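You operate a simulated robot arm through the tools that you are given. There is no shell and no other tool. Be economical: measure what you need, move in short steps, check, and stop when the job is done.

You run a simulated robot arm. Do the job below in one go: nothing can be reset, and whatever is moved stays where it is left.

JOB
Open the loans drawer, take the green key and put it in the inside of the loans drawer and shut the drawer again.

Only the result counts: the job must be done as asked and must still hold three seconds after the hand-in. Knocking over, shifting, dropping, spilling or breaking anything else fails it.

ROBOT AND FRAMES
A 6-joint arm with a two-finger parallel gripper on a trunk, on a base that drives. Base frame: it is fixed to the floor where the robot stands at the start and does not move with it; the origin is under the middle of the robot, x ahead of it, y to its left, z up. Lengths are in m, angles in degrees, forces in N, time in s.
With the tool pointing down near the work surface it reaches from about 0.2 to 0.66 m from the robot's upright axis, wherever it stands. Its first joint turns from -166.0 to 166.0 degrees. Places, roughly: inside of the loans drawer [1.6, -0.2, 0.9]; loans drawer [1.5, -0.1, 1]. Payload 4.1 kg.
Tool frame: the origin (TCP) lies between the finger pads and is the grasp point; the fingertips stand 0.023 m ahead of it; z points along the fingers, y is the line along which they close. Largest opening 0.094 m; finger width 0.038, thickness 0.01; the body of the gripper, 0.054 by 0.096 m, starts 0.039 m behind the TCP.
Orientation is that of the tool frame in the base frame, as a unit quaternion [w, x, y, z]. With the fingers straight down and closing along the base's y, the tool's x points along the base's -x, its y along +y and its z along -z.

CONTROLS
- The arm moves only by the tool move_arm. Its argument "plan" is one flat list of numbers, 7 for each row, row after row: the shift along the tool's x, y, z in units of 25 mm (1.0 is 25 mm), then the turn, a rotation vector about the tool's x, y, z in units of 4 degrees (1.0 is 4 degrees), then the closure, from 0 (fully open) to 1 (shut). In form: [x, y, z, ax, ay, az, gripper, x, y, z, ax, ay, az, gripper, ...]. A call has 1 to 10 rows; each row shifts and turns the commanded pose from where the row before left it, along the tool's axes as they then stand. A call with a number of a shift or a turn outside -1 to 1 is refused whole. Rows are played at 5 a second. More than 0.05 m and 8.6 degrees between two rows, or a gripper value outside its range, and nothing of the call is played. A pose out of reach is approached as far as the arm can. The call stops where the force on the tool passes 40 N (or 10 N more than at its start, if that is more) or the arm is blocked; 0.2 s more then pass. Each finger travels about 0.045 m/s and halts on what it meets, pressing with about 45 N; the grip force reading is that of the motor and also rises with nothing between the fingers. The clock runs only during rows and for 0.2 s after the last one: add rows that do not move to give the fingers time. It gives the time, the measured TCP pose, the force on the tool (base axes), the opening and the grip force at its end, in the units of the frame above (readings bear some noise), with the torque about the TCP (base axes, N m) and any sound that the robot's microphone picked up.
- Cameras (640 x 400 px; columns grow to the right, rows downward): "scene" is now at [0.0299, 0.1365, 1.3957]; the picture's right is [-0.32, -0.95, 0.00], its down [-0.32, 0.11, -0.94] and it looks along [0.89, -0.31, -0.33] (base axes); focal length 294 px, centre (320, 200). "wrist" rides on the gripper at [0.087, 0.016, -0.074] in the tool frame; the picture's right is [-0.18, 0.98, 0.00], its down [-0.58, -0.11, -0.81] and it looks along [-0.79, -0.15, 0.59] (tool axes); focal length 243 px, centre (320, 200). There is no depth. A picture from a camera that has moved, and an enlarged one, comes with that camera's place and axes in the base frame and with its lens.
- capture(camera): a new picture of that camera. It takes no simulated time.
- slide_trunk(by): slides the trunk up (or, below 0, down) by that many m; the arm and the scene camera ride with it, the base frame stays. It gives what a move gives, with no picture.
- steer(legs): drives the robot by 1 to 6 legs, each [ahead, turn to the left] in m and degrees, along the robot's own axes; the way and the turn of a leg run together, so that a leg with both is an arc; at most 1.5 m and 180 degrees a leg. The arm and the cameras ride along, it lands a little off, and it stops where it bumps. It gives what a move gives.
- head_to(pan, tilt): turns the head with the scene camera to pan (to the left, within 155 degrees either way) and tilt (down, from -29 to 69), counted from straight ahead of the robot. It gives what a move gives.
- zoom(camera, box): a new picture of the part [left, top, right, bottom] of that camera's present view, enlarged. It takes no simulated time.
- hand_in(): hands the job in; it is judged then, once.

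Go step by step. Nothing tells you exact positions but the pictures and the camera data: compare them with the known pose of the tool, close in by small moves and look again before you grip or let go. The budget is 120 turns and 82 pictures, counting those below and the enlarged ones. Unless the task says otherwise, let go and move clear before handing in, and close with one line.

The tools are called as a command line: name --argument value ..., lists and objects as JSON in quotes. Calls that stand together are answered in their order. move_arm: Moves the arm, as the interface text tells. Its arguments: {"type":"object","properties":{"plan":{"type":"array","items":{"type":"number"}}},"required":["plan"]} The other tools are called the same way: slide_trunk (by) slides the trunk up or down; steer (legs) drives the base; head_to (pan, tilt) turns the head that bears the scene camera; capture (camera) takes a picture; zoom (camera, box) takes an enlarged picture of a part of a camera's view; hand_in () hands the job in.

At the start:

```text
time: 0.0
position: [0.3724, 0.059, 1.2025]
ee_rot: [0.002, 0.0, 1.0, 0.0]
wrist_force: [-0.1, 0.5, 0.4]
torque: [-0.01, 0.01, -0.02]
finger_gap: 0.094
grasp_force: 0.1
trunk travel left (down, up): [-0.32, 0.27]
robot x, y, heading: [0.0009, -0.0024, -0.3]
head pan, tilt: [-18.9, 19.5]
```

scene: 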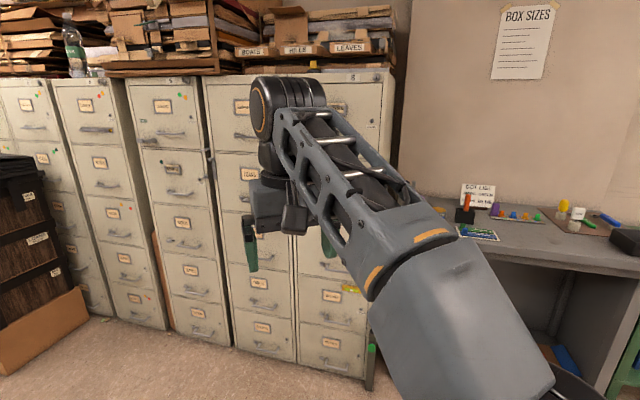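
wrist: 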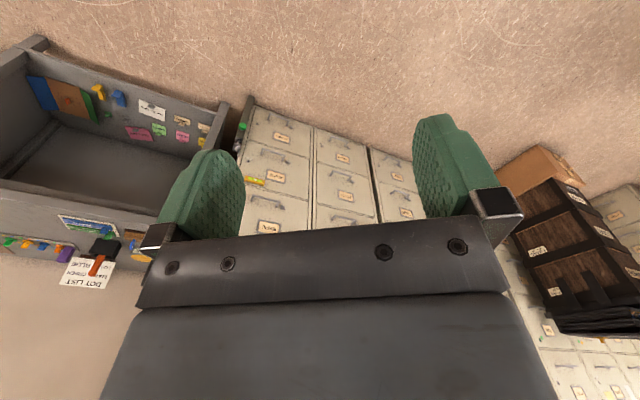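

I see a row of filing cabinets ahead and a desk to the right with small items on it. I'll enlarge parts of the view to find the loans drawer and the green key.

zoom --camera "scene" --box '[0, 60, 240, 210]'

zoom --camera "scene" --box '[200, 60, 400, 185]'

zoom --camera "scene" --box '[430, 150, 640, 280]'

```text
2.67 times, centred on (120, 135) of scene
camera zoom: at [0.0299, 0.1365, 1.3957], right [-0.32, -0.95, 0.0], down [-0.32, 0.11, -0.94], along [0.89, -0.31, -0.33], focal length 783 px, centre (853, 373)
```

zoom: 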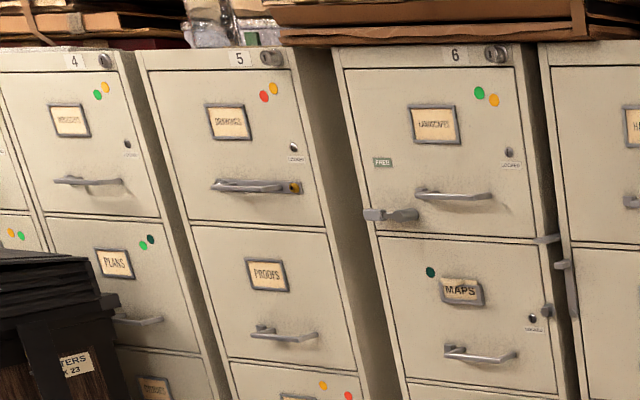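

```text
3.20 times, centred on (300, 122) of scene
camera zoom: at [0.0299, 0.1365, 1.3957], right [-0.32, -0.95, 0.0], down [-0.32, 0.11, -0.94], along [0.89, -0.31, -0.33], focal length 939 px, centre (384, 448)
```

zoom: 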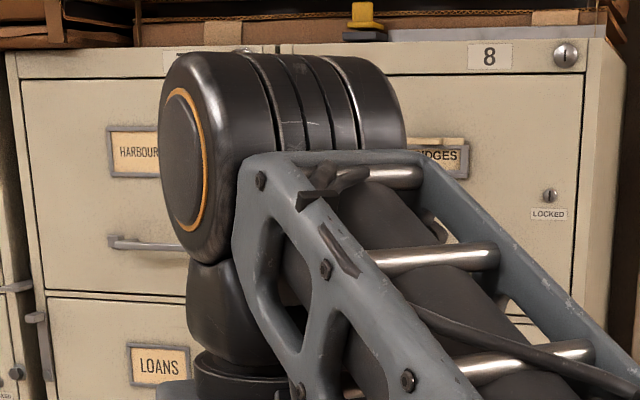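

```text
3.05 times, centred on (535, 215) of scene
camera zoom: at [0.0299, 0.1365, 1.3957], right [-0.32, -0.95, 0.0], down [-0.32, 0.11, -0.94], along [0.89, -0.31, -0.33], focal length 894 px, centre (-335, 154)
```

zoom: 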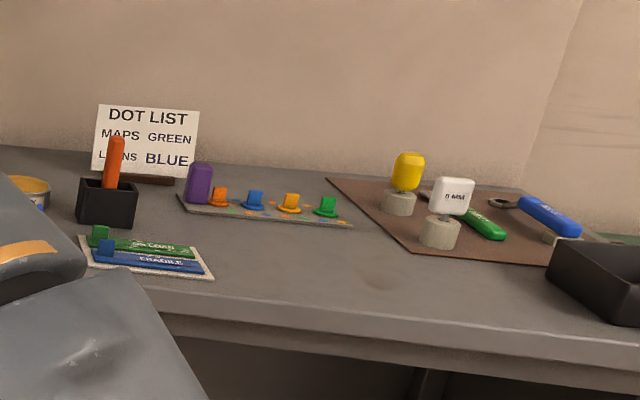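

The loans drawer is the second one of cabinet 7; the green key seems to lie on the brown mat on the desk. I'll turn the head to see the desk properly.

head_to --pan -65 --tilt 25

capture --camera "scene"

zoom --camera "wrist" --box '[200, 100, 460, 262]'

```text
time: 1.1
position: [0.3716, 0.0589, 1.2024]
ee_rot: [0.002, 0.0, 1.0, 0.0]
wrist_force: [0.6, 0.8, 0.7]
torque: [-0.01, 0.04, -0.02]
finger_gap: 0.0944
grasp_force: 0.0
trunk travel left (down, up): [-0.32, 0.27]
robot x, y, heading: [-0.0023, -0.0001, -0.1]
head pan, tilt: [-65.0, 25.0]
```

```text
76 pictures are left
camera scene: at [-0.0192, 0.0832, 1.3868], right [-0.91, -0.42, 0.0], down [-0.18, 0.38, -0.91], along [0.38, -0.82, -0.42], focal length 294 px, centre (320, 200)
```

scene: 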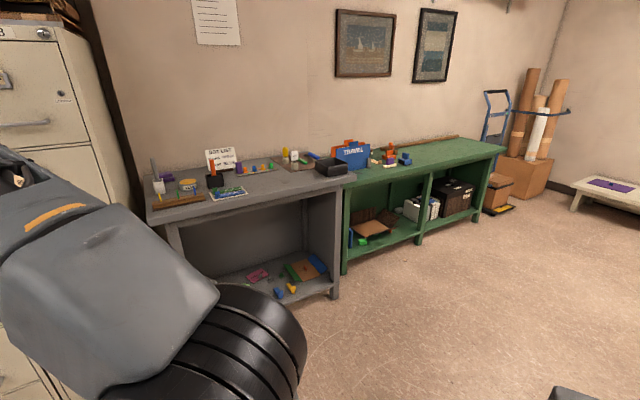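

```text
2.46 times, centred on (330, 181) of wrist
camera zoom: at [0.2846, 0.0744, 1.2783], right [0.18, 0.98, 0.0], down [0.58, -0.11, 0.81], along [0.79, -0.15, -0.59], focal length 597 px, centre (295, 247)
```

zoom: 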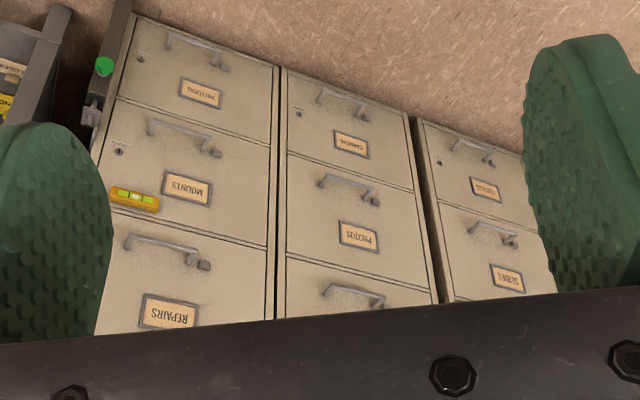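

The desk stands diagonally to my right with the keys on a mat near its right end. I'll turn toward it, which moves the arm off the cabinets' line of sight, and look at both.

steer --legs '[[0, -60]]'

head_to --pan 55 --tilt 15

capture --camera "scene"

```text
time: 4.2
position: [0.2349, -0.2938, 1.2037]
ee_rot: [0.001, 0.501, 0.866, -0.001]
wrist_force: [1.0, -0.2, -0.4]
torque: [0.01, 0.01, 0.03]
finger_gap: 0.0938
grasp_force: 0.0
trunk travel left (down, up): [-0.32, 0.27]
robot x, y, heading: [-0.0, -0.0023, -60.1]
head pan, tilt: [-65.0, 25.0]
```

```text
time: 6.2
position: [0.2359, -0.2929, 1.2026]
ee_rot: [0.002, 0.502, 0.865, -0.001]
wrist_force: [-0.6, -0.2, 0.1]
torque: [-0.01, 0.0, 0.0]
finger_gap: 0.0942
grasp_force: 0.1
trunk travel left (down, up): [-0.32, 0.27]
robot x, y, heading: [0.0002, -0.0017, -60.2]
head pan, tilt: [55.0, 15.0]
```

```text
74 pictures are left
camera scene: at [0.2093, 0.1268, 1.403], right [-0.09, -1.0, 0.0], down [-0.26, 0.02, -0.97], along [0.96, -0.09, -0.26], focal length 294 px, centre (320, 200)
```

scene: 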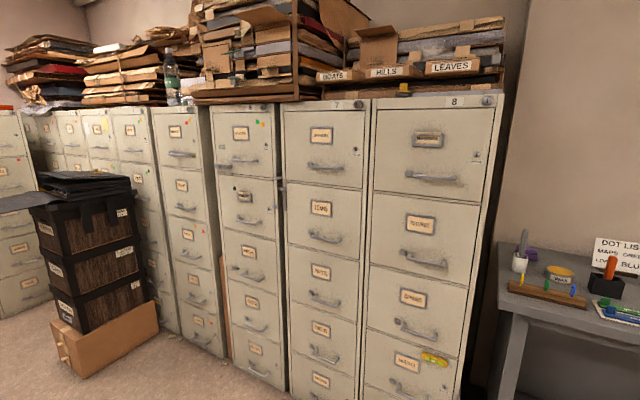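

zoom --camera "scene" --box '[200, 90, 520, 290]'

zoom --camera "scene" --box '[270, 95, 382, 165]'

zoom --camera "scene" --box '[270, 170, 382, 240]'

zoom --camera "scene" --box '[0, 90, 220, 228]'

```text
2.00 times, centred on (360, 190) of scene
camera zoom: at [0.2093, 0.1268, 1.403], right [-0.09, -1.0, 0.0], down [-0.26, 0.02, -0.97], along [0.96, -0.09, -0.26], focal length 587 px, centre (240, 220)
```

zoom: 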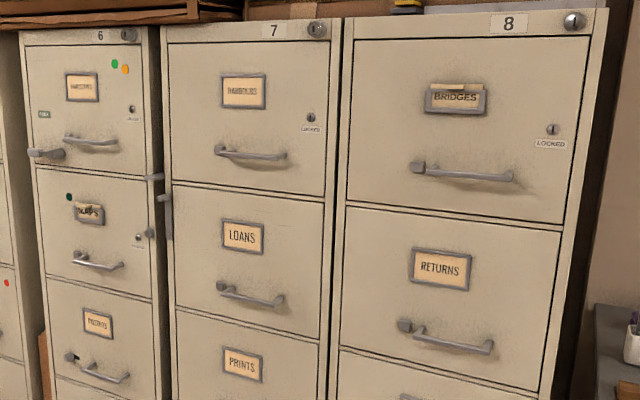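

```text
5.71 times, centred on (326, 130) of scene
camera zoom: at [0.2093, 0.1268, 1.403], right [-0.09, -1.0, 0.0], down [-0.26, 0.02, -0.97], along [0.96, -0.09, -0.26], focal length 1677 px, centre (286, 600)
```

zoom: 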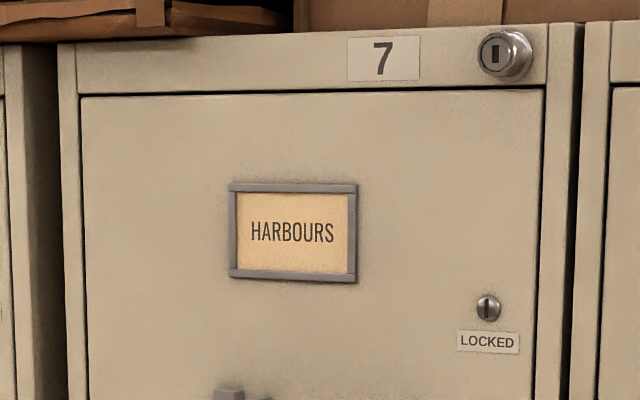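

```text
5.71 times, centred on (326, 205) of scene
camera zoom: at [0.2093, 0.1268, 1.403], right [-0.09, -1.0, 0.0], down [-0.26, 0.02, -0.97], along [0.96, -0.09, -0.26], focal length 1677 px, centre (286, 171)
```

zoom: 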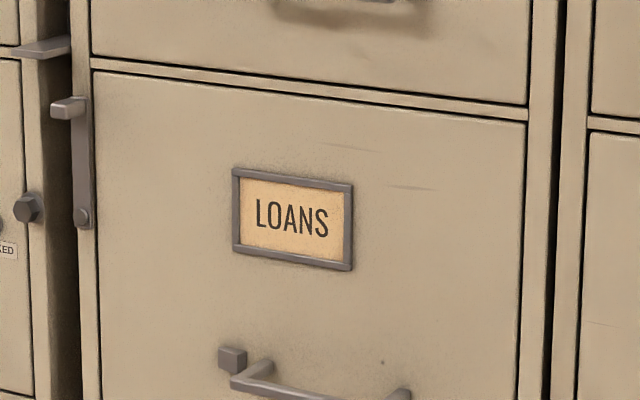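

```text
2.90 times, centred on (110, 159) of scene
camera zoom: at [0.2093, 0.1268, 1.403], right [-0.09, -1.0, 0.0], down [-0.26, 0.02, -0.97], along [0.96, -0.09, -0.26], focal length 851 px, centre (929, 319)
```

zoom: 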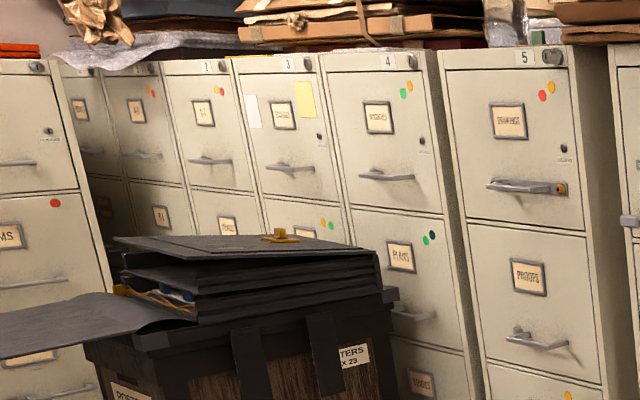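

The loans drawer is a plain one with a small catch block left of its handle, and cabinet 7's front faces me at a heading of about -33°. I'll drive to stand square in front of it, at about 0.95 m, for a closer look.

steer --legs '[[0, 96], [0.85, 0], [0, -69]]'

head_to --pan 0 --tilt 20

capture --camera "scene"

capture --camera "wrist"

```text
time: 17.8
position: [1.0409, 0.3243, 1.204]
ee_rot: [0.001, 0.3, 0.954, -0.001]
wrist_force: [0.9, 0.6, 0.1]
torque: [-0.01, -0.03, -0.03]
finger_gap: 0.0944
grasp_force: 0.1
trunk travel left (down, up): [-0.32, 0.27]
robot x, y, heading: [0.7032, 0.4886, -34.8]
head pan, tilt: [55.0, 15.0]
```

```text
time: 19.0
position: [1.0396, 0.3237, 1.2021]
ee_rot: [0.001, 0.3, 0.954, -0.001]
wrist_force: [0.4, -0.1, -0.7]
torque: [-0.01, 0.0, 0.01]
finger_gap: 0.094
grasp_force: 0.1
trunk travel left (down, up): [-0.32, 0.27]
robot x, y, heading: [0.7024, 0.4874, -35.1]
head pan, tilt: [0.0, 20.0]
```

```text
69 pictures are left
camera scene: at [0.8262, 0.6066, 1.3949], right [-0.57, -0.82, 0.0], down [-0.28, 0.2, -0.94], along [0.77, -0.54, -0.34], focal length 294 px, centre (320, 200)
```

scene: 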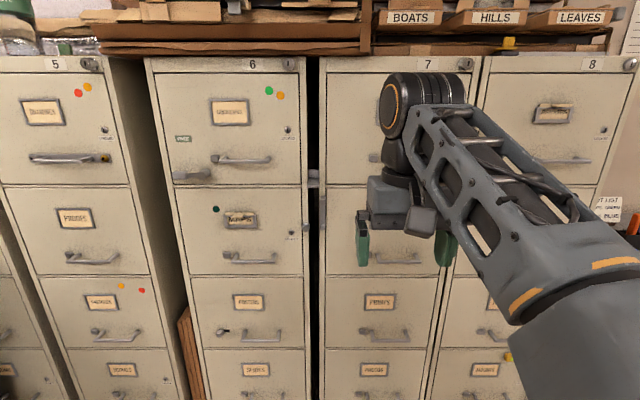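

```text
68 pictures are left
camera wrist: at [0.9779, 0.3866, 1.2783], right [0.71, 0.7, 0.0], down [0.41, -0.42, 0.81], along [0.57, -0.58, -0.59], focal length 243 px, centre (320, 200)
```

wrist: 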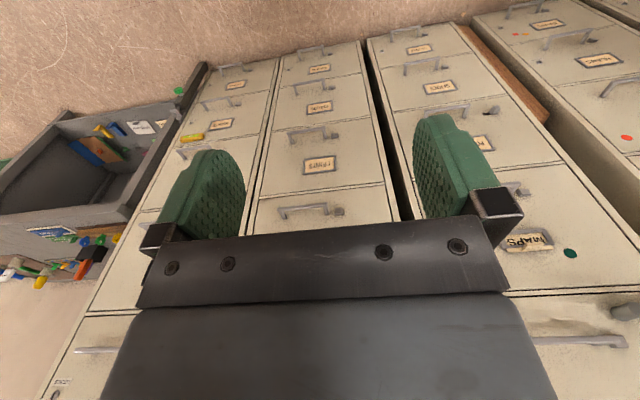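

Handle of the loans drawer triangulates to about (1.29, 0.00, 0.955), 0.76 m ahead of the robot. I'll move the hand forward and swing it to point horizontally at the cabinet with the fingers closing vertically.

move_arm --plan '[-1, 0, 0, 0, 0, 0, 0, -1, 0, 0, 0, 0, 0, 0, -1, 0, 0, 0, 0, 0, 0, -1, 0, 0, 0, 0, 0, 0, 0, 0, 0, 1, -1, -1, 0, 0, 0, 0, 1, -1, -1, 0, 0, 0, 0, 1, -1, -1, 0, 0, 0, 0, 1, -1, -1, 0, 0, 0, 0, 1, -1, -1, 0]'

move_arm --plan '[0, 0, 0, 1, -1, -1, 0, 0, 0, 0, 1, -1, -1, 0, 0, 0, 0, 1, -1, -1, 0, 0, 0, 0, 1, -1, -1, 0, 0, 0, 0, 1, -1, -1, 0, 0, 0, 0, 1, -1, -1, 0, 0, 0, 0, 1, -1, -1, 0, 0, 0, 0, 1, -1, -1, 0, 0, 0, 0, 1, -1, -1, 0, 0, 0, 0, 1, -1, -1, 0]'

capture --camera "scene"

```text
time: 21.0
position: [1.1149, 0.2686, 1.1817]
ee_rot: [0.116, 0.122, 0.962, -0.217]
wrist_force: [-0.6, -0.2, 0.1]
torque: [0.0, 0.0, -0.01]
finger_gap: 0.0942
grasp_force: 0.1
out of reach, approached as far as the arm can: row 2, 3, 4
trunk travel left (down, up): [-0.32, 0.27]
robot x, y, heading: [0.7017, 0.4909, -34.8]
head pan, tilt: [0.0, 20.0]
```

```text
time: 23.2
position: [1.1153, 0.2701, 1.1806]
ee_rot: [0.298, -0.248, 0.723, -0.571]
wrist_force: [0.4, -0.6, 0.0]
torque: [-0.01, -0.01, 0.0]
finger_gap: 0.0941
grasp_force: 0.0
trunk travel left (down, up): [-0.32, 0.27]
robot x, y, heading: [0.699, 0.4866, -35.0]
head pan, tilt: [0.0, 20.0]
```

```text
67 pictures are left
camera scene: at [0.8261, 0.6065, 1.3949], right [-0.57, -0.82, 0.0], down [-0.28, 0.2, -0.94], along [0.77, -0.54, -0.34], focal length 294 px, centre (320, 200)
```

scene: 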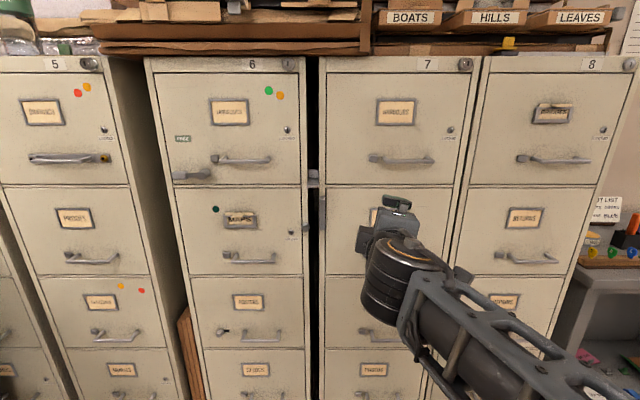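

The hand is nearly horizontal. I'll finish the turn, lower the trunk to handle height, and look.

move_arm --plan '[0, 0, 0, 1, -1, -1, 0, 0, 0, 0, 1, -1, -1, 0, 0, 0, 0, 0.32, -0.32, -0.32, 0]'

slide_trunk --by -0.22

capture --camera "wrist"

capture --camera "scene"

```text
time: 24.0
position: [1.1151, 0.2703, 1.1824]
ee_rot: [-0.328, 0.326, -0.626, 0.628]
wrist_force: [0.2, 0.3, -0.3]
torque: [0.01, -0.03, 0.01]
finger_gap: 0.094
grasp_force: 0.0
trunk travel left (down, up): [-0.32, 0.27]
robot x, y, heading: [0.7035, 0.4864, -35.2]
head pan, tilt: [0.0, 20.0]
```

```text
time: 26.4
position: [1.1151, 0.2699, 0.9603]
ee_rot: [-0.327, 0.326, -0.626, 0.628]
wrist_force: [0.0, -0.2, -0.8]
torque: [0.02, -0.01, 0.01]
finger_gap: 0.094
grasp_force: 0.1
trunk travel left (down, up): [-0.1, 0.49]
robot x, y, heading: [0.7003, 0.4909, -35.1]
head pan, tilt: [0.0, 20.0]
```

```text
66 pictures are left
camera wrist: at [1.0043, 0.2417, 0.9463], right [0.11, 0.15, -0.98], down [-0.33, 0.94, 0.11], along [0.94, 0.31, 0.15], focal length 243 px, centre (320, 200)
```

wrist: 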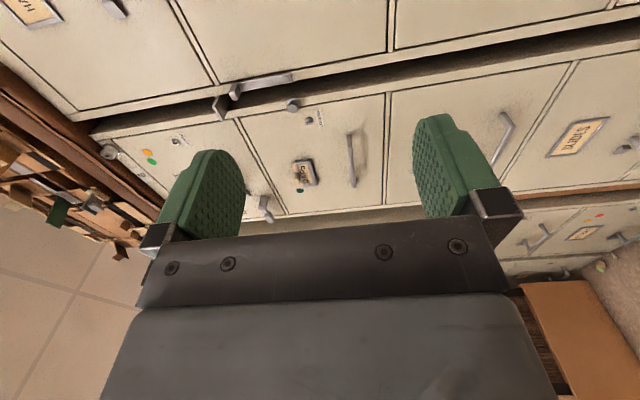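

```text
65 pictures are left
camera scene: at [0.8261, 0.6065, 1.1749], right [-0.57, -0.82, 0.0], down [-0.28, 0.2, -0.94], along [0.77, -0.54, -0.34], focal length 294 px, centre (320, 200)
```

scene: 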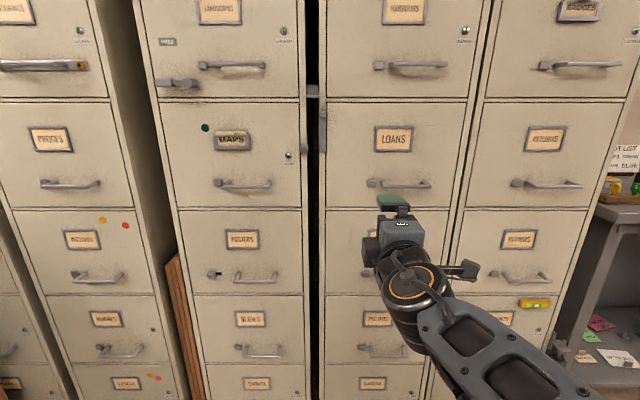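

The loans handle is now clearly visible above the hand. I'll enlarge it.

zoom --camera "scene" --box '[300, 90, 492, 210]'

```text
3.33 times, centred on (396, 150) of scene
camera zoom: at [0.8261, 0.6065, 1.1749], right [-0.57, -0.82, 0.0], down [-0.28, 0.2, -0.94], along [0.77, -0.54, -0.34], focal length 978 px, centre (67, 367)
```

zoom: 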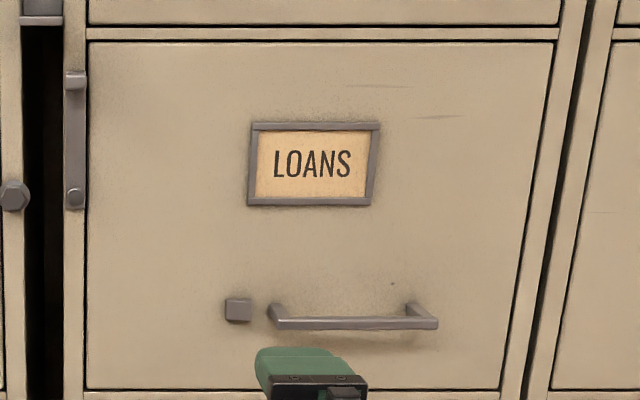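

The handle bar centre is at about (1.298, 0.000, 0.948) and the cabinet faces exactly heading -35°. I'll shift the hand right and slightly down to line up, drive forward a bit, then look.

move_arm --plan '[1, 0.1, 0, 0, 0, 0, 0, 1, 0.1, 0, 0, 0, 0, 0, 1, 0.1, 0, 0, 0, 0, 0, 1, 0.1, 0, 0, 0, 0, 0, 0.64, 0.1, 0, 0, 0, 0, 0]'

steer --legs '[[0.2, 0]]'

capture --camera "scene"

capture --camera "wrist"

```text
time: 27.6
position: [1.0743, 0.2133, 0.9462]
ee_rot: [0.299, -0.322, 0.656, -0.614]
wrist_force: [0.3, 0.1, 0.6]
torque: [0.01, 0.0, -0.02]
finger_gap: 0.094
grasp_force: 0.1
out of reach, approached as far as the arm can: row 3, 4, 5
trunk travel left (down, up): [-0.1, 0.49]
robot x, y, heading: [0.7011, 0.49, -34.9]
head pan, tilt: [0.0, 20.0]
```

```text
time: 29.2
position: [1.237, 0.0953, 0.9473]
ee_rot: [0.298, -0.321, 0.656, -0.614]
wrist_force: [-0.6, 0.9, 0.5]
torque: [0.0, 0.0, 0.01]
finger_gap: 0.094
grasp_force: 0.1
trunk travel left (down, up): [-0.1, 0.49]
robot x, y, heading: [0.8678, 0.3752, -35.1]
head pan, tilt: [0.0, 20.0]
```

```text
63 pictures are left
camera scene: at [0.9923, 0.4897, 1.1749], right [-0.58, -0.82, 0.0], down [-0.28, 0.2, -0.94], along [0.77, -0.54, -0.34], focal length 294 px, centre (320, 200)
```

scene: 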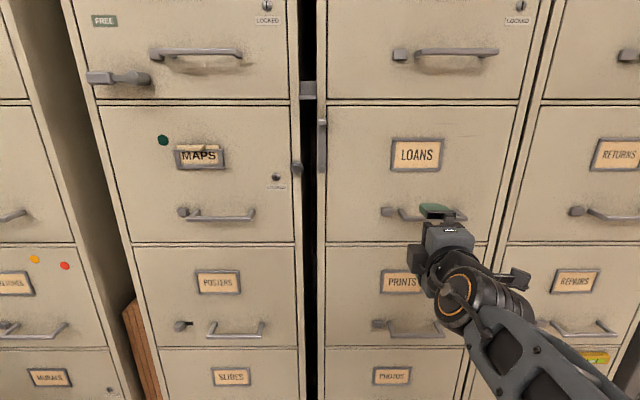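

```text
62 pictures are left
camera wrist: at [1.1246, 0.0737, 0.9369], right [0.06, 0.18, -0.98], down [-0.27, 0.95, 0.16], along [0.96, 0.25, 0.11], focal length 243 px, centre (320, 200)
```

wrist: 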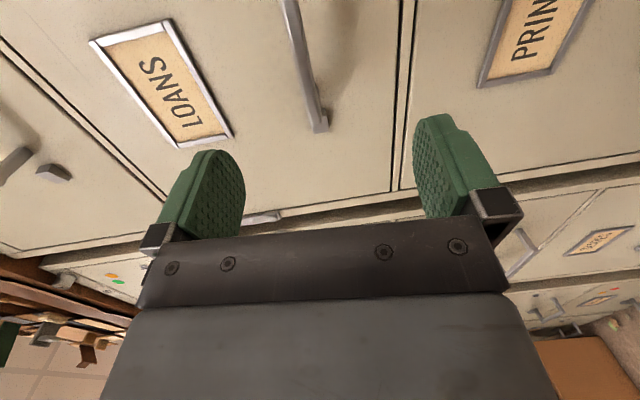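

The hand is level with the handle but about 4 cm left of its centre, and the arm ran out of sideways reach at this extension. I'll extend forward while correcting right and straightening.

move_arm --plan '[0.4, 0, 0.7, 0.3, -0.25, 0, 0, 0.4, 0, 0.7, 0.3, -0.25, 0, 0, 0.4, 0, 0.7, 0.3, -0.25, 0, 0]'

capture --camera "wrist"

zoom --camera "scene" --box '[340, 120, 532, 240]'

```text
time: 30.0
position: [1.2899, 0.0865, 0.9558]
ee_rot: [0.321, -0.325, 0.63, -0.627]
wrist_force: [-0.5, 1.3, -0.6]
torque: [0.04, 0.03, 0.01]
finger_gap: 0.0941
grasp_force: 0.0
out of reach, approached as far as the arm can: row 1, 2, 3
trunk travel left (down, up): [-0.1, 0.49]
robot x, y, heading: [0.8661, 0.3744, -35.2]
head pan, tilt: [0.0, 20.0]
```

```text
61 pictures are left
camera wrist: at [1.1793, 0.059, 0.9416], right [0.1, 0.15, -0.98], down [-0.32, 0.94, 0.11], along [0.94, 0.3, 0.14], focal length 243 px, centre (320, 200)
```

wrist: 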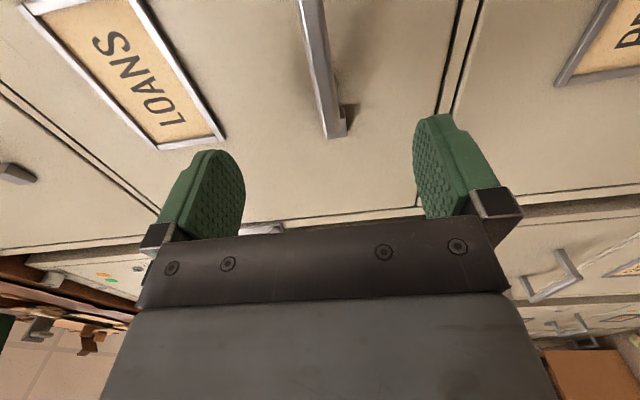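

```text
3.33 times, centred on (436, 180) of scene
camera zoom: at [0.9921, 0.4897, 1.1749], right [-0.58, -0.82, 0.0], down [-0.28, 0.2, -0.94], along [0.77, -0.54, -0.34], focal length 978 px, centre (-67, 267)
```

zoom: 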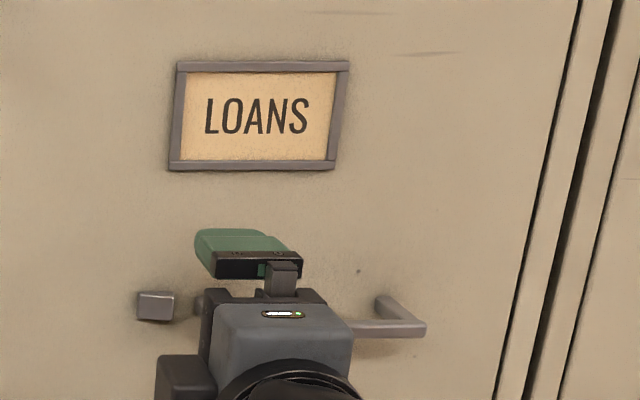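

The arm won't go further right in this wrist posture, so I'll shift the base instead: back off, sidestep about 0.09 m to the right and return square.

steer --legs '[[-0.2, 0], [0, -30], [0.18, 0], [0, 30]]'

zoom --camera "scene" --box '[280, 120, 472, 240]'

```text
time: 35.7
position: [1.1989, 0.0357, 0.9563]
ee_rot: [0.322, -0.326, 0.63, -0.628]
wrist_force: [-0.1, 0.7, -0.2]
torque: [0.0, -0.03, -0.03]
finger_gap: 0.0939
grasp_force: 0.0
trunk travel left (down, up): [-0.1, 0.49]
robot x, y, heading: [0.7763, 0.3196, -35.3]
head pan, tilt: [0.0, 20.0]
```

```text
3.33 times, centred on (376, 180) of scene
camera zoom: at [0.9021, 0.4395, 1.1749], right [-0.58, -0.82, 0.0], down [-0.28, 0.2, -0.94], along [0.77, -0.54, -0.34], focal length 978 px, centre (133, 267)
```

zoom: 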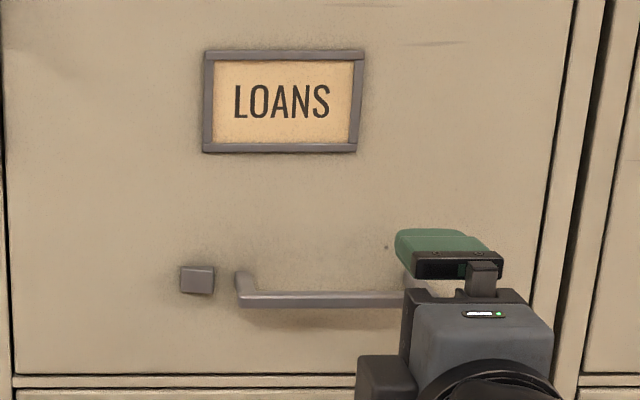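

Triangulating again confirms the handle centre at (1.298, -0.001, 0.945): 2.7 cm left, 10 cm ahead and 1 cm below the tool. Moving the open fingers around the bar.

move_arm --plan '[-0.53, 0.2, 0, 0, 0, 0, 0, -0.53, 0.2, 0, 0, 0, 0, 0, 0, 0, 0.95, 0, 0, 0, 0, 0, 0, 0.95, 0, 0, 0, 0, 0, 0, 0.95, 0, 0, 0, 0, 0, 0, 0.95, 0, 0, 0, 0]'

capture --camera "wrist"

zoom --camera "scene" --box '[280, 120, 472, 240]'

```text
time: 37.1
position: [1.2916, 0.0027, 0.9463]
ee_rot: [0.322, -0.324, 0.63, -0.628]
wrist_force: [-0.7, -0.3, 0.9]
torque: [-0.03, -0.01, -0.01]
finger_gap: 0.0941
grasp_force: 0.0
trunk travel left (down, up): [-0.1, 0.49]
robot x, y, heading: [0.7771, 0.3227, -35.3]
head pan, tilt: [0.0, 20.0]
```

```text
58 pictures are left
camera wrist: at [1.1808, -0.0244, 0.9319], right [0.1, 0.15, -0.98], down [-0.32, 0.94, 0.11], along [0.94, 0.3, 0.14], focal length 243 px, centre (320, 200)
```

wrist: 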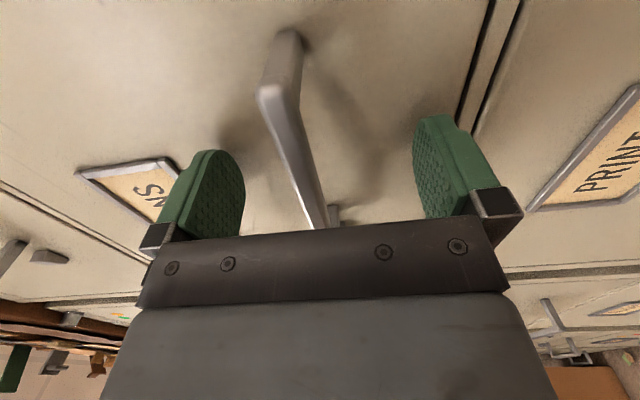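

```text
3.33 times, centred on (376, 180) of scene
camera zoom: at [0.9019, 0.4396, 1.1749], right [-0.58, -0.82, 0.0], down [-0.28, 0.2, -0.94], along [0.77, -0.54, -0.34], focal length 978 px, centre (133, 267)
```

zoom: 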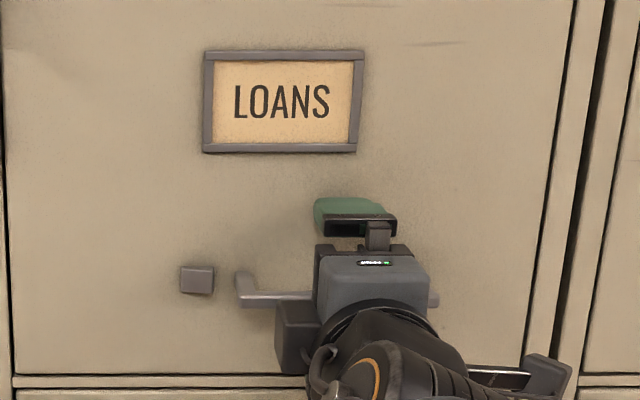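

The bar sits between the open fingers. Closing on it, then a gentle pull test.

move_arm --plan '[0, 0, 0, 0, 0, 0, 1, 0, 0, 0, 0, 0, 0, 1, 0, 0, 0, 0, 0, 0, 1, 0, 0, 0, 0, 0, 0, 1, 0, 0, 0, 0, 0, 0, 1, 0, 0, 0, 0, 0, 0, 1, 0, 0, 0, 0, 0, 0, 1]'

move_arm --plan '[0, 0, -0.5, 0, 0, 0, 1, 0, 0, -0.5, 0, 0, 0, 1, 0, 0, 0, 0, 0, 0, 1]'

zoom --camera "scene" --box '[280, 80, 536, 240]'

```text
time: 38.7
position: [1.2924, 0.0026, 0.9487]
ee_rot: [-0.322, 0.323, -0.629, 0.63]
wrist_force: [4.4, -1.1, 18.8]
torque: [0.52, -0.23, -0.21]
finger_gap: 0.014
grasp_force: 45.1
trunk travel left (down, up): [-0.1, 0.49]
robot x, y, heading: [0.779, 0.3261, -35.5]
head pan, tilt: [0.0, 20.0]
```

```text
time: 39.5
position: [1.2708, 0.0169, 0.9492]
ee_rot: [0.324, -0.323, 0.629, -0.628]
wrist_force: [-1.6, -2.1, 23.3]
torque: [0.74, -0.14, 0.72]
finger_gap: 0.0141
grasp_force: 45.3
trunk travel left (down, up): [-0.1, 0.49]
robot x, y, heading: [0.7768, 0.3217, -35.5]
head pan, tilt: [0.0, 20.0]
```

```text
2.50 times, centred on (408, 160) of scene
camera zoom: at [0.9006, 0.4401, 1.1751], right [-0.58, -0.82, 0.0], down [-0.28, 0.2, -0.94], along [0.77, -0.54, -0.34], focal length 734 px, centre (100, 300)
```

zoom: 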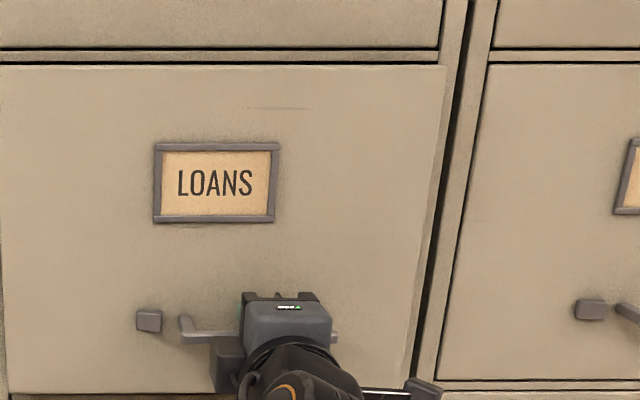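

The drawer has come out about 2.5 cm with no latch resisting. I'll relieve the downward bias and pull on by backing the base.

move_arm --plan '[0, -0.1, 0, 0, 0, 0, 1, 0, 0, 0, 0, 0, 0, 1]'

steer --legs '[[-0.15, 0]]'

capture --camera "scene"

```text
time: 40.1
position: [1.2706, 0.0178, 0.9489]
ee_rot: [0.323, -0.324, 0.631, -0.627]
wrist_force: [-2.8, 4.4, 12.6]
torque: [0.73, -0.42, -0.98]
finger_gap: 0.014
grasp_force: 44.7
trunk travel left (down, up): [-0.1, 0.49]
robot x, y, heading: [0.7772, 0.3224, -35.2]
head pan, tilt: [0.0, 20.0]
```

```text
time: 41.5
position: [1.1484, 0.1031, 0.9489]
ee_rot: [0.322, -0.324, 0.631, -0.628]
wrist_force: [-2.2, -3.8, 9.4]
torque: [0.74, -0.52, 1.06]
finger_gap: 0.014
grasp_force: 44.7
trunk travel left (down, up): [-0.1, 0.49]
robot x, y, heading: [0.6527, 0.4078, -35.5]
head pan, tilt: [0.0, 20.0]
```

```text
55 pictures are left
camera scene: at [0.7786, 0.5261, 1.175], right [-0.58, -0.82, 0.0], down [-0.28, 0.2, -0.94], along [0.77, -0.54, -0.34], focal length 294 px, centre (320, 200)
```

scene: 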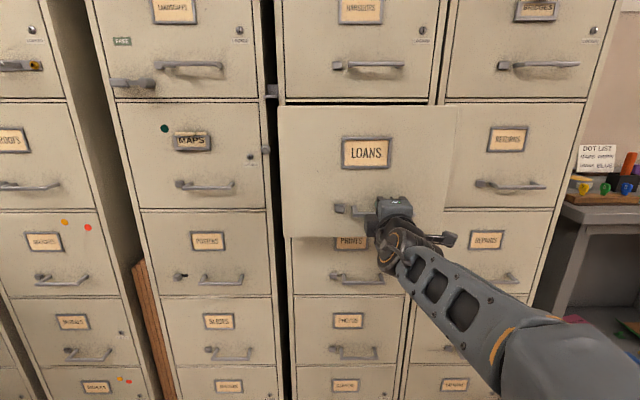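

The drawer follows cleanly, now about 0.17 m out. Backing up another 0.15 m, then I'll release and back clear.

steer --legs '[[-0.15, 0]]'

move_arm --plan '[0, 0, 0, 0, 0, 0, 0, 0, 0, 0, 0, 0, 0, 0, 0, 0, 0, 0, 0, 0, 0, 0, 0, 0, 0, 0, 0, 0, 0, 0, 0, 0, 0, 0, 0, 0, 0, 0, 0, 0, 0, 0]'

steer --legs '[[-0.15, 0]]'

slide_trunk --by 0.32

capture --camera "scene"

```text
time: 42.8
position: [1.0257, 0.1874, 0.9492]
ee_rot: [0.321, -0.323, 0.63, -0.629]
wrist_force: [-6.0, -11.7, 2.2]
torque: [-0.07, 0.0, -1.02]
finger_gap: 0.014
grasp_force: 44.8
trunk travel left (down, up): [-0.1, 0.49]
robot x, y, heading: [0.534, 0.4923, -35.4]
head pan, tilt: [0.0, 20.0]
```

```text
time: 44.2
position: [1.0269, 0.1886, 0.9491]
ee_rot: [0.32, -0.324, 0.63, -0.629]
wrist_force: [0.8, -0.6, 0.2]
torque: [0.04, 0.01, 0.0]
finger_gap: 0.094
grasp_force: 0.1
trunk travel left (down, up): [-0.1, 0.49]
robot x, y, heading: [0.5344, 0.4994, -35.2]
head pan, tilt: [0.0, 20.0]
```

```text
time: 45.6
position: [0.9066, 0.2747, 0.9486]
ee_rot: [0.322, -0.324, 0.63, -0.628]
wrist_force: [0.7, 0.4, 0.4]
torque: [0.02, -0.01, -0.02]
finger_gap: 0.094
grasp_force: 0.1
trunk travel left (down, up): [-0.1, 0.49]
robot x, y, heading: [0.4119, 0.579, -35.2]
head pan, tilt: [0.0, 20.0]
```

```text
time: 48.8
position: [0.9067, 0.2755, 1.2701]
ee_rot: [0.322, -0.324, 0.629, -0.629]
wrist_force: [0.6, 0.0, -0.2]
torque: [0.0, 0.04, -0.01]
finger_gap: 0.0941
grasp_force: 0.1
trunk travel left (down, up): [-0.42, 0.17]
robot x, y, heading: [0.4132, 0.5829, -35.2]
head pan, tilt: [0.0, 20.0]
```

```text
54 pictures are left
camera scene: at [0.5366, 0.698, 1.4948], right [-0.58, -0.82, 0.0], down [-0.28, 0.2, -0.94], along [0.77, -0.54, -0.34], focal length 294 px, centre (320, 200)
```

scene: 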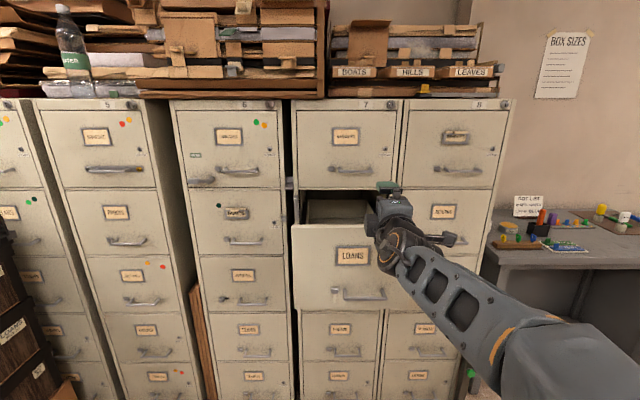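

The drawer is open about 0.3 m. Now I'll turn the hand back to pointing down and drive over to the desk.

move_arm --plan '[0, 0, 0, -1, 1, 1, 0, 0, 0, 0, -1, 1, 1, 0, 0, 0, 0, -1, 1, 1, 0, 0, 0, 0, -1, 1, 1, 0, 0, 0, 0, -1, 1, 1, 0, 0, 0, 0, -1, 1, 1, 0, 0, 0, 0, -1, 1, 1, 0, 0, 0, 0, -1, 1, 1, 0, 0, 0, 0, -1, 1, 1, 0, 0, 0, 0, -1, 1, 1, 0]'

move_arm --plan '[0, 0, 0, -1, 1, 1, 0, 0, 0, 0, -1, 1, 1, 0, 0, 0, 0, -1, 1, 1, 0, 0, 0, 0, -1, 1, 1, 0, 0, 0, 0, -1, 1, 1, 0, 0, 0, 0, -1, 1, 1, 0, 0, 0, 0, -1, 1, 1, 0, 0, 0, 0, -0.32, 0.32, 0.32, 0]'

steer --legs '[[0, -60.2], [1.48, 0], [0, 60]]'

head_to --pan 0 --tilt 35

capture --camera "scene"

```text
time: 51.0
position: [0.906, 0.2753, 1.2669]
ee_rot: [0.157, 0.041, 0.937, -0.31]
wrist_force: [0.2, -0.9, 0.0]
torque: [-0.04, -0.02, 0.04]
finger_gap: 0.094
grasp_force: 0.1
trunk travel left (down, up): [-0.42, 0.17]
robot x, y, heading: [0.4105, 0.5797, -35.1]
head pan, tilt: [0.0, 20.0]
```

```text
time: 52.8
position: [0.884, 0.2842, 1.2244]
ee_rot: [0.0, 0.307, 0.952, -0.001]
wrist_force: [0.4, -0.6, -0.2]
torque: [-0.02, -0.02, 0.01]
finger_gap: 0.0942
grasp_force: 0.0
out of reach, approached as far as the arm can: row 4, 5, 6, 7, 8
trunk travel left (down, up): [-0.42, 0.17]
robot x, y, heading: [0.4107, 0.5829, -35.4]
head pan, tilt: [0.0, 20.0]
```

```text
time: 65.3
position: [0.7367, -1.181, 1.2234]
ee_rot: [-0.002, 0.316, 0.949, -0.001]
wrist_force: [-0.9, 0.1, 0.4]
torque: [-0.01, 0.02, 0.0]
finger_gap: 0.094
grasp_force: 0.1
trunk travel left (down, up): [-0.42, 0.17]
robot x, y, heading: [0.2745, -0.8763, -36.4]
head pan, tilt: [0.0, 20.0]
```

```text
time: 66.1
position: [0.7375, -1.1813, 1.2232]
ee_rot: [-0.001, 0.315, 0.949, -0.001]
wrist_force: [-0.7, -0.4, 0.0]
torque: [0.0, -0.04, 0.0]
finger_gap: 0.0939
grasp_force: 0.0
trunk travel left (down, up): [-0.42, 0.17]
robot x, y, heading: [0.2713, -0.8761, -36.3]
head pan, tilt: [0.0, 35.0]
```

```text
53 pictures are left
camera scene: at [0.3946, -0.7582, 1.4711], right [-0.59, -0.81, 0.0], down [-0.46, 0.34, -0.82], along [0.66, -0.49, -0.57], focal length 294 px, centre (320, 200)
```

scene: 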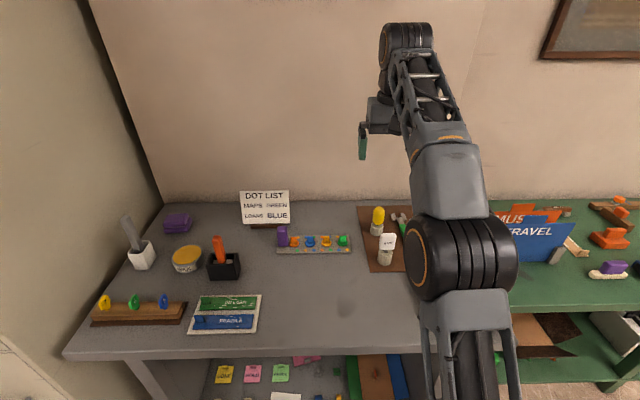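

There's a wooden rack at the front left of the desk holding a yellow, a green and a blue key-like item. Enlarging that and the mat.

zoom --camera "scene" --box '[80, 200, 272, 340]'

zoom --camera "scene" --box '[270, 190, 430, 290]'

capture --camera "wrist"

```text
2.86 times, centred on (176, 270) of scene
camera zoom: at [0.3946, -0.7582, 1.4711], right [-0.59, -0.81, 0.0], down [-0.46, 0.34, -0.82], along [0.66, -0.49, -0.57], focal length 838 px, centre (731, 0)
```

zoom: 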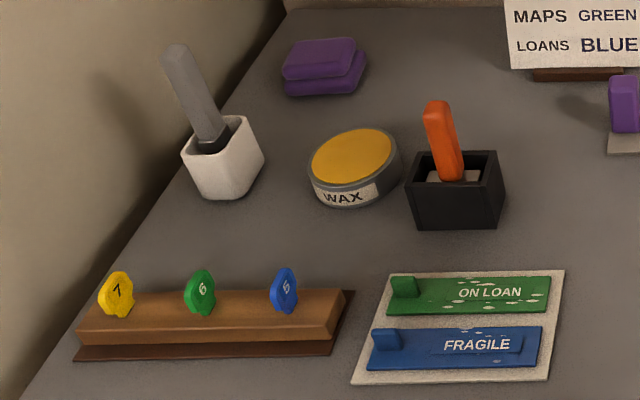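

```text
4.00 times, centred on (350, 240) of scene
camera zoom: at [0.3946, -0.7582, 1.4711], right [-0.59, -0.81, 0.0], down [-0.46, 0.34, -0.82], along [0.66, -0.49, -0.57], focal length 1174 px, centre (200, 40)
```

zoom: 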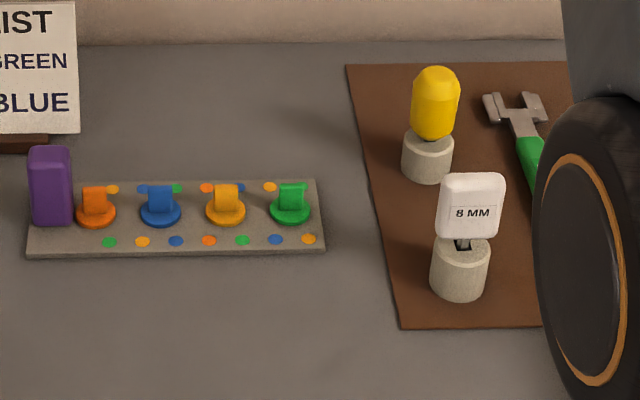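

```text
50 pictures are left
camera wrist: at [0.6787, -1.1167, 1.2994], right [0.74, 0.68, 0.0], down [0.4, -0.43, 0.81], along [0.55, -0.59, -0.59], focal length 243 px, centre (320, 200)
```

wrist: 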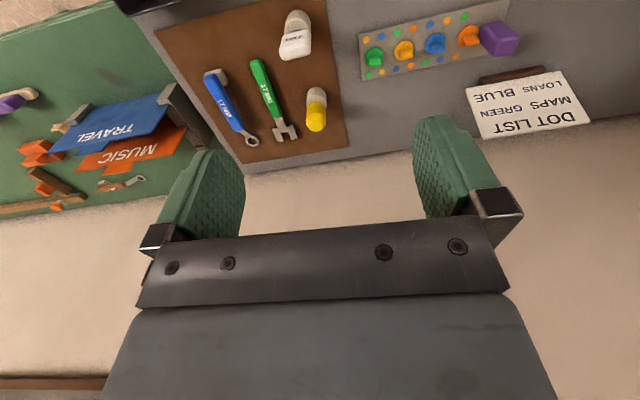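

The mat holds wrenches, so the green key is the one marked 6 in the wooden rack, at about (0.98, -0.66) near the cabinet side. I'll shift the base left by turning away, reversing and turning back, so the arm sweeps only over free space.

steer --legs '[[0, -90], [-0.5, 0], [0, 91]]'

head_to --pan 0 --tilt 40

capture --camera "scene"

capture --camera "wrist"

```text
time: 76.7
position: [1.0455, -0.7563, 1.224]
ee_rot: [-0.001, 0.3, 0.954, 0.001]
wrist_force: [-0.3, 0.1, 0.2]
torque: [0.03, 0.02, 0.0]
finger_gap: 0.094
grasp_force: 0.2
trunk travel left (down, up): [-0.42, 0.17]
robot x, y, heading: [0.5672, -0.4684, -34.3]
head pan, tilt: [0.0, 35.0]
```

```text
time: 77.4
position: [1.0449, -0.7558, 1.2236]
ee_rot: [-0.001, 0.3, 0.954, -0.001]
wrist_force: [0.0, -0.3, -0.1]
torque: [-0.04, -0.01, -0.01]
finger_gap: 0.0942
grasp_force: 0.1
trunk travel left (down, up): [-0.42, 0.17]
robot x, y, heading: [0.5719, -0.4659, -34.6]
head pan, tilt: [0.0, 40.0]
```

```text
49 pictures are left
camera scene: at [0.6864, -0.3423, 1.4635], right [-0.57, -0.82, 0.0], down [-0.53, 0.36, -0.77], along [0.63, -0.43, -0.64], focal length 294 px, centre (320, 200)
```

scene: 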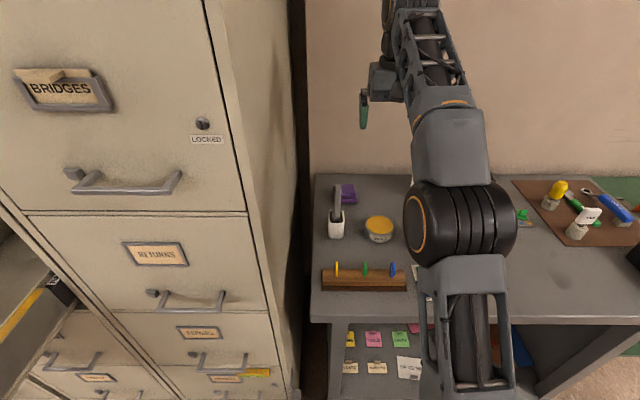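

```text
48 pictures are left
camera wrist: at [0.9839, -0.6934, 1.2994], right [0.71, 0.7, 0.0], down [0.42, -0.42, 0.81], along [0.56, -0.58, -0.59], focal length 243 px, centre (320, 200)
```

wrist: 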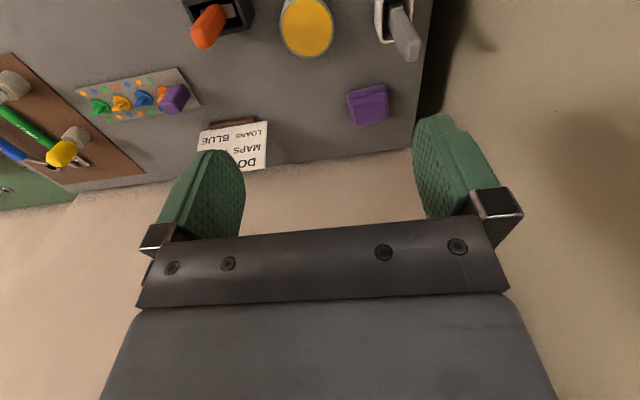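

I see the rack at (364, 275). Enlarging it.

zoom --camera "scene" --box '[310, 245, 422, 315]'

```text
5.71 times, centred on (366, 280) of scene
camera zoom: at [0.6864, -0.3423, 1.4635], right [-0.57, -0.82, 0.0], down [-0.53, 0.36, -0.77], along [0.63, -0.43, -0.64], focal length 1677 px, centre (57, -257)
```

zoom: 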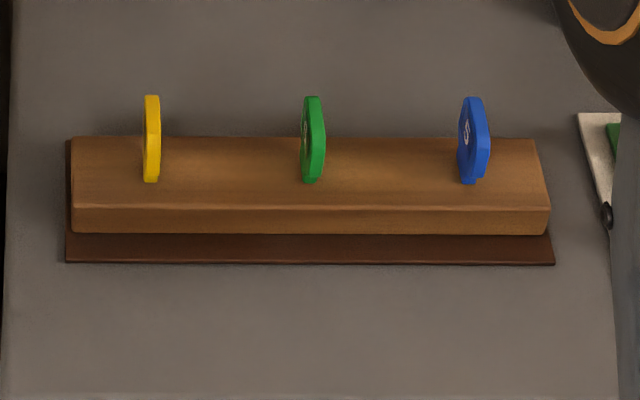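

The keys' bows are thin along the rack's length, so my present finger direction suits. The green bow is at about (0.972, -0.665, 0.90). I'll move over it with fingers half open and come partway down.

move_arm --plan '[0.9, 0.26, 0, 0, 0, 0, 0.45, 0.9, 0.26, 0, 0, 0, 0, 0.45, 0.9, 0.26, 0, 0, 0, 0, 0.45, 0.9, 0.26, 0, 0, 0, 0, 0.45, 0.9, 0.26, 0, 0, 0, 0, 0.45, 0, 0, 0, 0, 0, 0, 0.45]'

slide_trunk --by -0.22

capture --camera "scene"

capture --camera "wrist"

```text
time: 78.8
position: [0.9715, -0.6637, 1.2245]
ee_rot: [-0.001, 0.3, 0.954, 0.0]
wrist_force: [-0.4, -0.1, 1.3]
torque: [0.01, 0.03, 0.0]
finger_gap: 0.0515
grasp_force: 0.0
trunk travel left (down, up): [-0.42, 0.17]
robot x, y, heading: [0.5696, -0.4636, -34.4]
head pan, tilt: [0.0, 40.0]
```

```text
time: 81.1
position: [0.9711, -0.6651, 1.0045]
ee_rot: [-0.001, 0.3, 0.954, 0.0]
wrist_force: [-0.5, 0.4, -1.6]
torque: [0.03, 0.01, 0.01]
finger_gap: 0.0517
grasp_force: 0.0
trunk travel left (down, up): [-0.2, 0.39]
robot x, y, heading: [0.5714, -0.4686, -34.3]
head pan, tilt: [0.0, 40.0]
```

```text
46 pictures are left
camera scene: at [0.6863, -0.3423, 1.2435], right [-0.57, -0.82, 0.0], down [-0.53, 0.36, -0.77], along [0.63, -0.43, -0.64], focal length 294 px, centre (320, 200)
```

scene: 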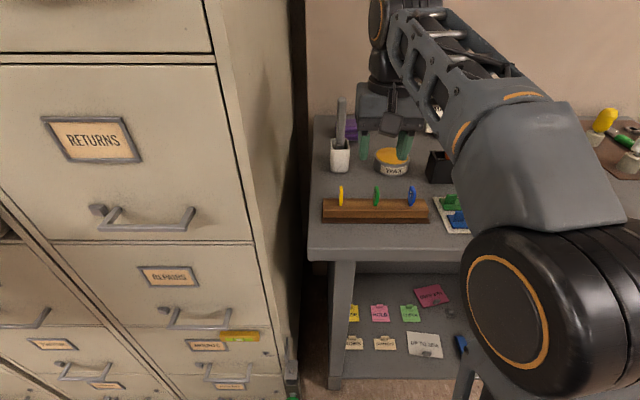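

```text
45 pictures are left
camera wrist: at [0.9105, -0.6019, 1.0805], right [0.71, 0.7, 0.0], down [0.42, -0.42, 0.81], along [0.56, -0.58, -0.59], focal length 243 px, centre (320, 200)
```

wrist: 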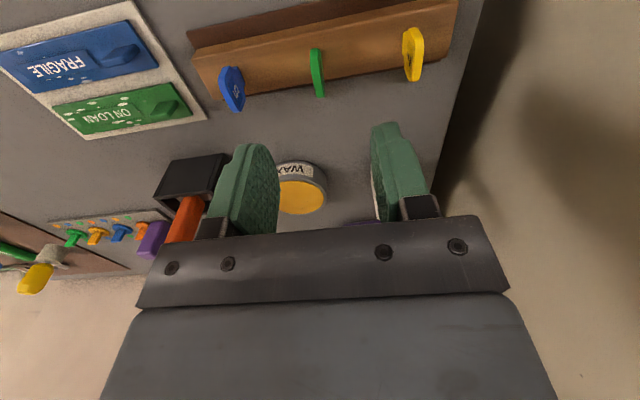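

The key lies right below the tool within a few mm. Going down a bit more and checking closely.

slide_trunk --by -0.045

zoom --camera "scene" --box '[310, 90, 470, 190]'

zoom --camera "wrist" --box '[180, 0, 460, 175]'

```text
time: 82.0
position: [0.9721, -0.6652, 0.9598]
ee_rot: [-0.001, 0.3, 0.954, -0.001]
wrist_force: [-0.5, 0.0, 0.6]
torque: [0.03, 0.04, 0.0]
finger_gap: 0.0518
grasp_force: 0.1
trunk travel left (down, up): [-0.155, 0.435]
robot x, y, heading: [0.5675, -0.4622, -34.6]
head pan, tilt: [0.0, 40.0]
```

```text
4.00 times, centred on (390, 140) of scene
camera zoom: at [0.6863, -0.3423, 1.1984], right [-0.57, -0.82, 0.0], down [-0.53, 0.36, -0.77], along [0.63, -0.43, -0.64], focal length 1174 px, centre (40, 440)
```

zoom: 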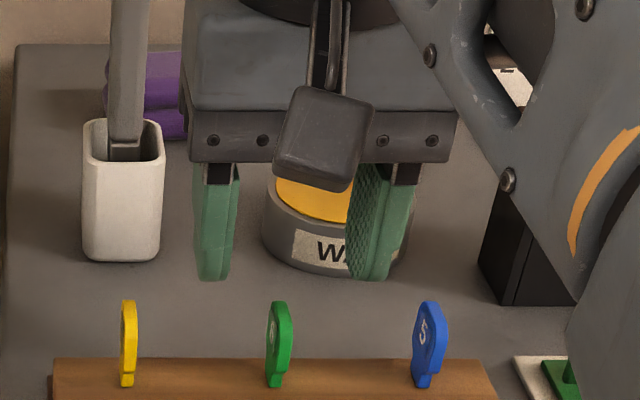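

```text
2.29 times, centred on (320, 88) of wrist
camera zoom: at [0.9105, -0.6019, 1.0354], right [0.71, 0.7, 0.0], down [0.42, -0.42, 0.81], along [0.56, -0.58, -0.59], focal length 555 px, centre (320, 457)
```

zoom: 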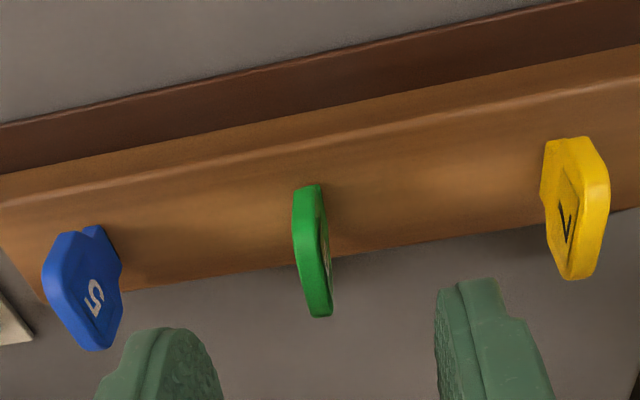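

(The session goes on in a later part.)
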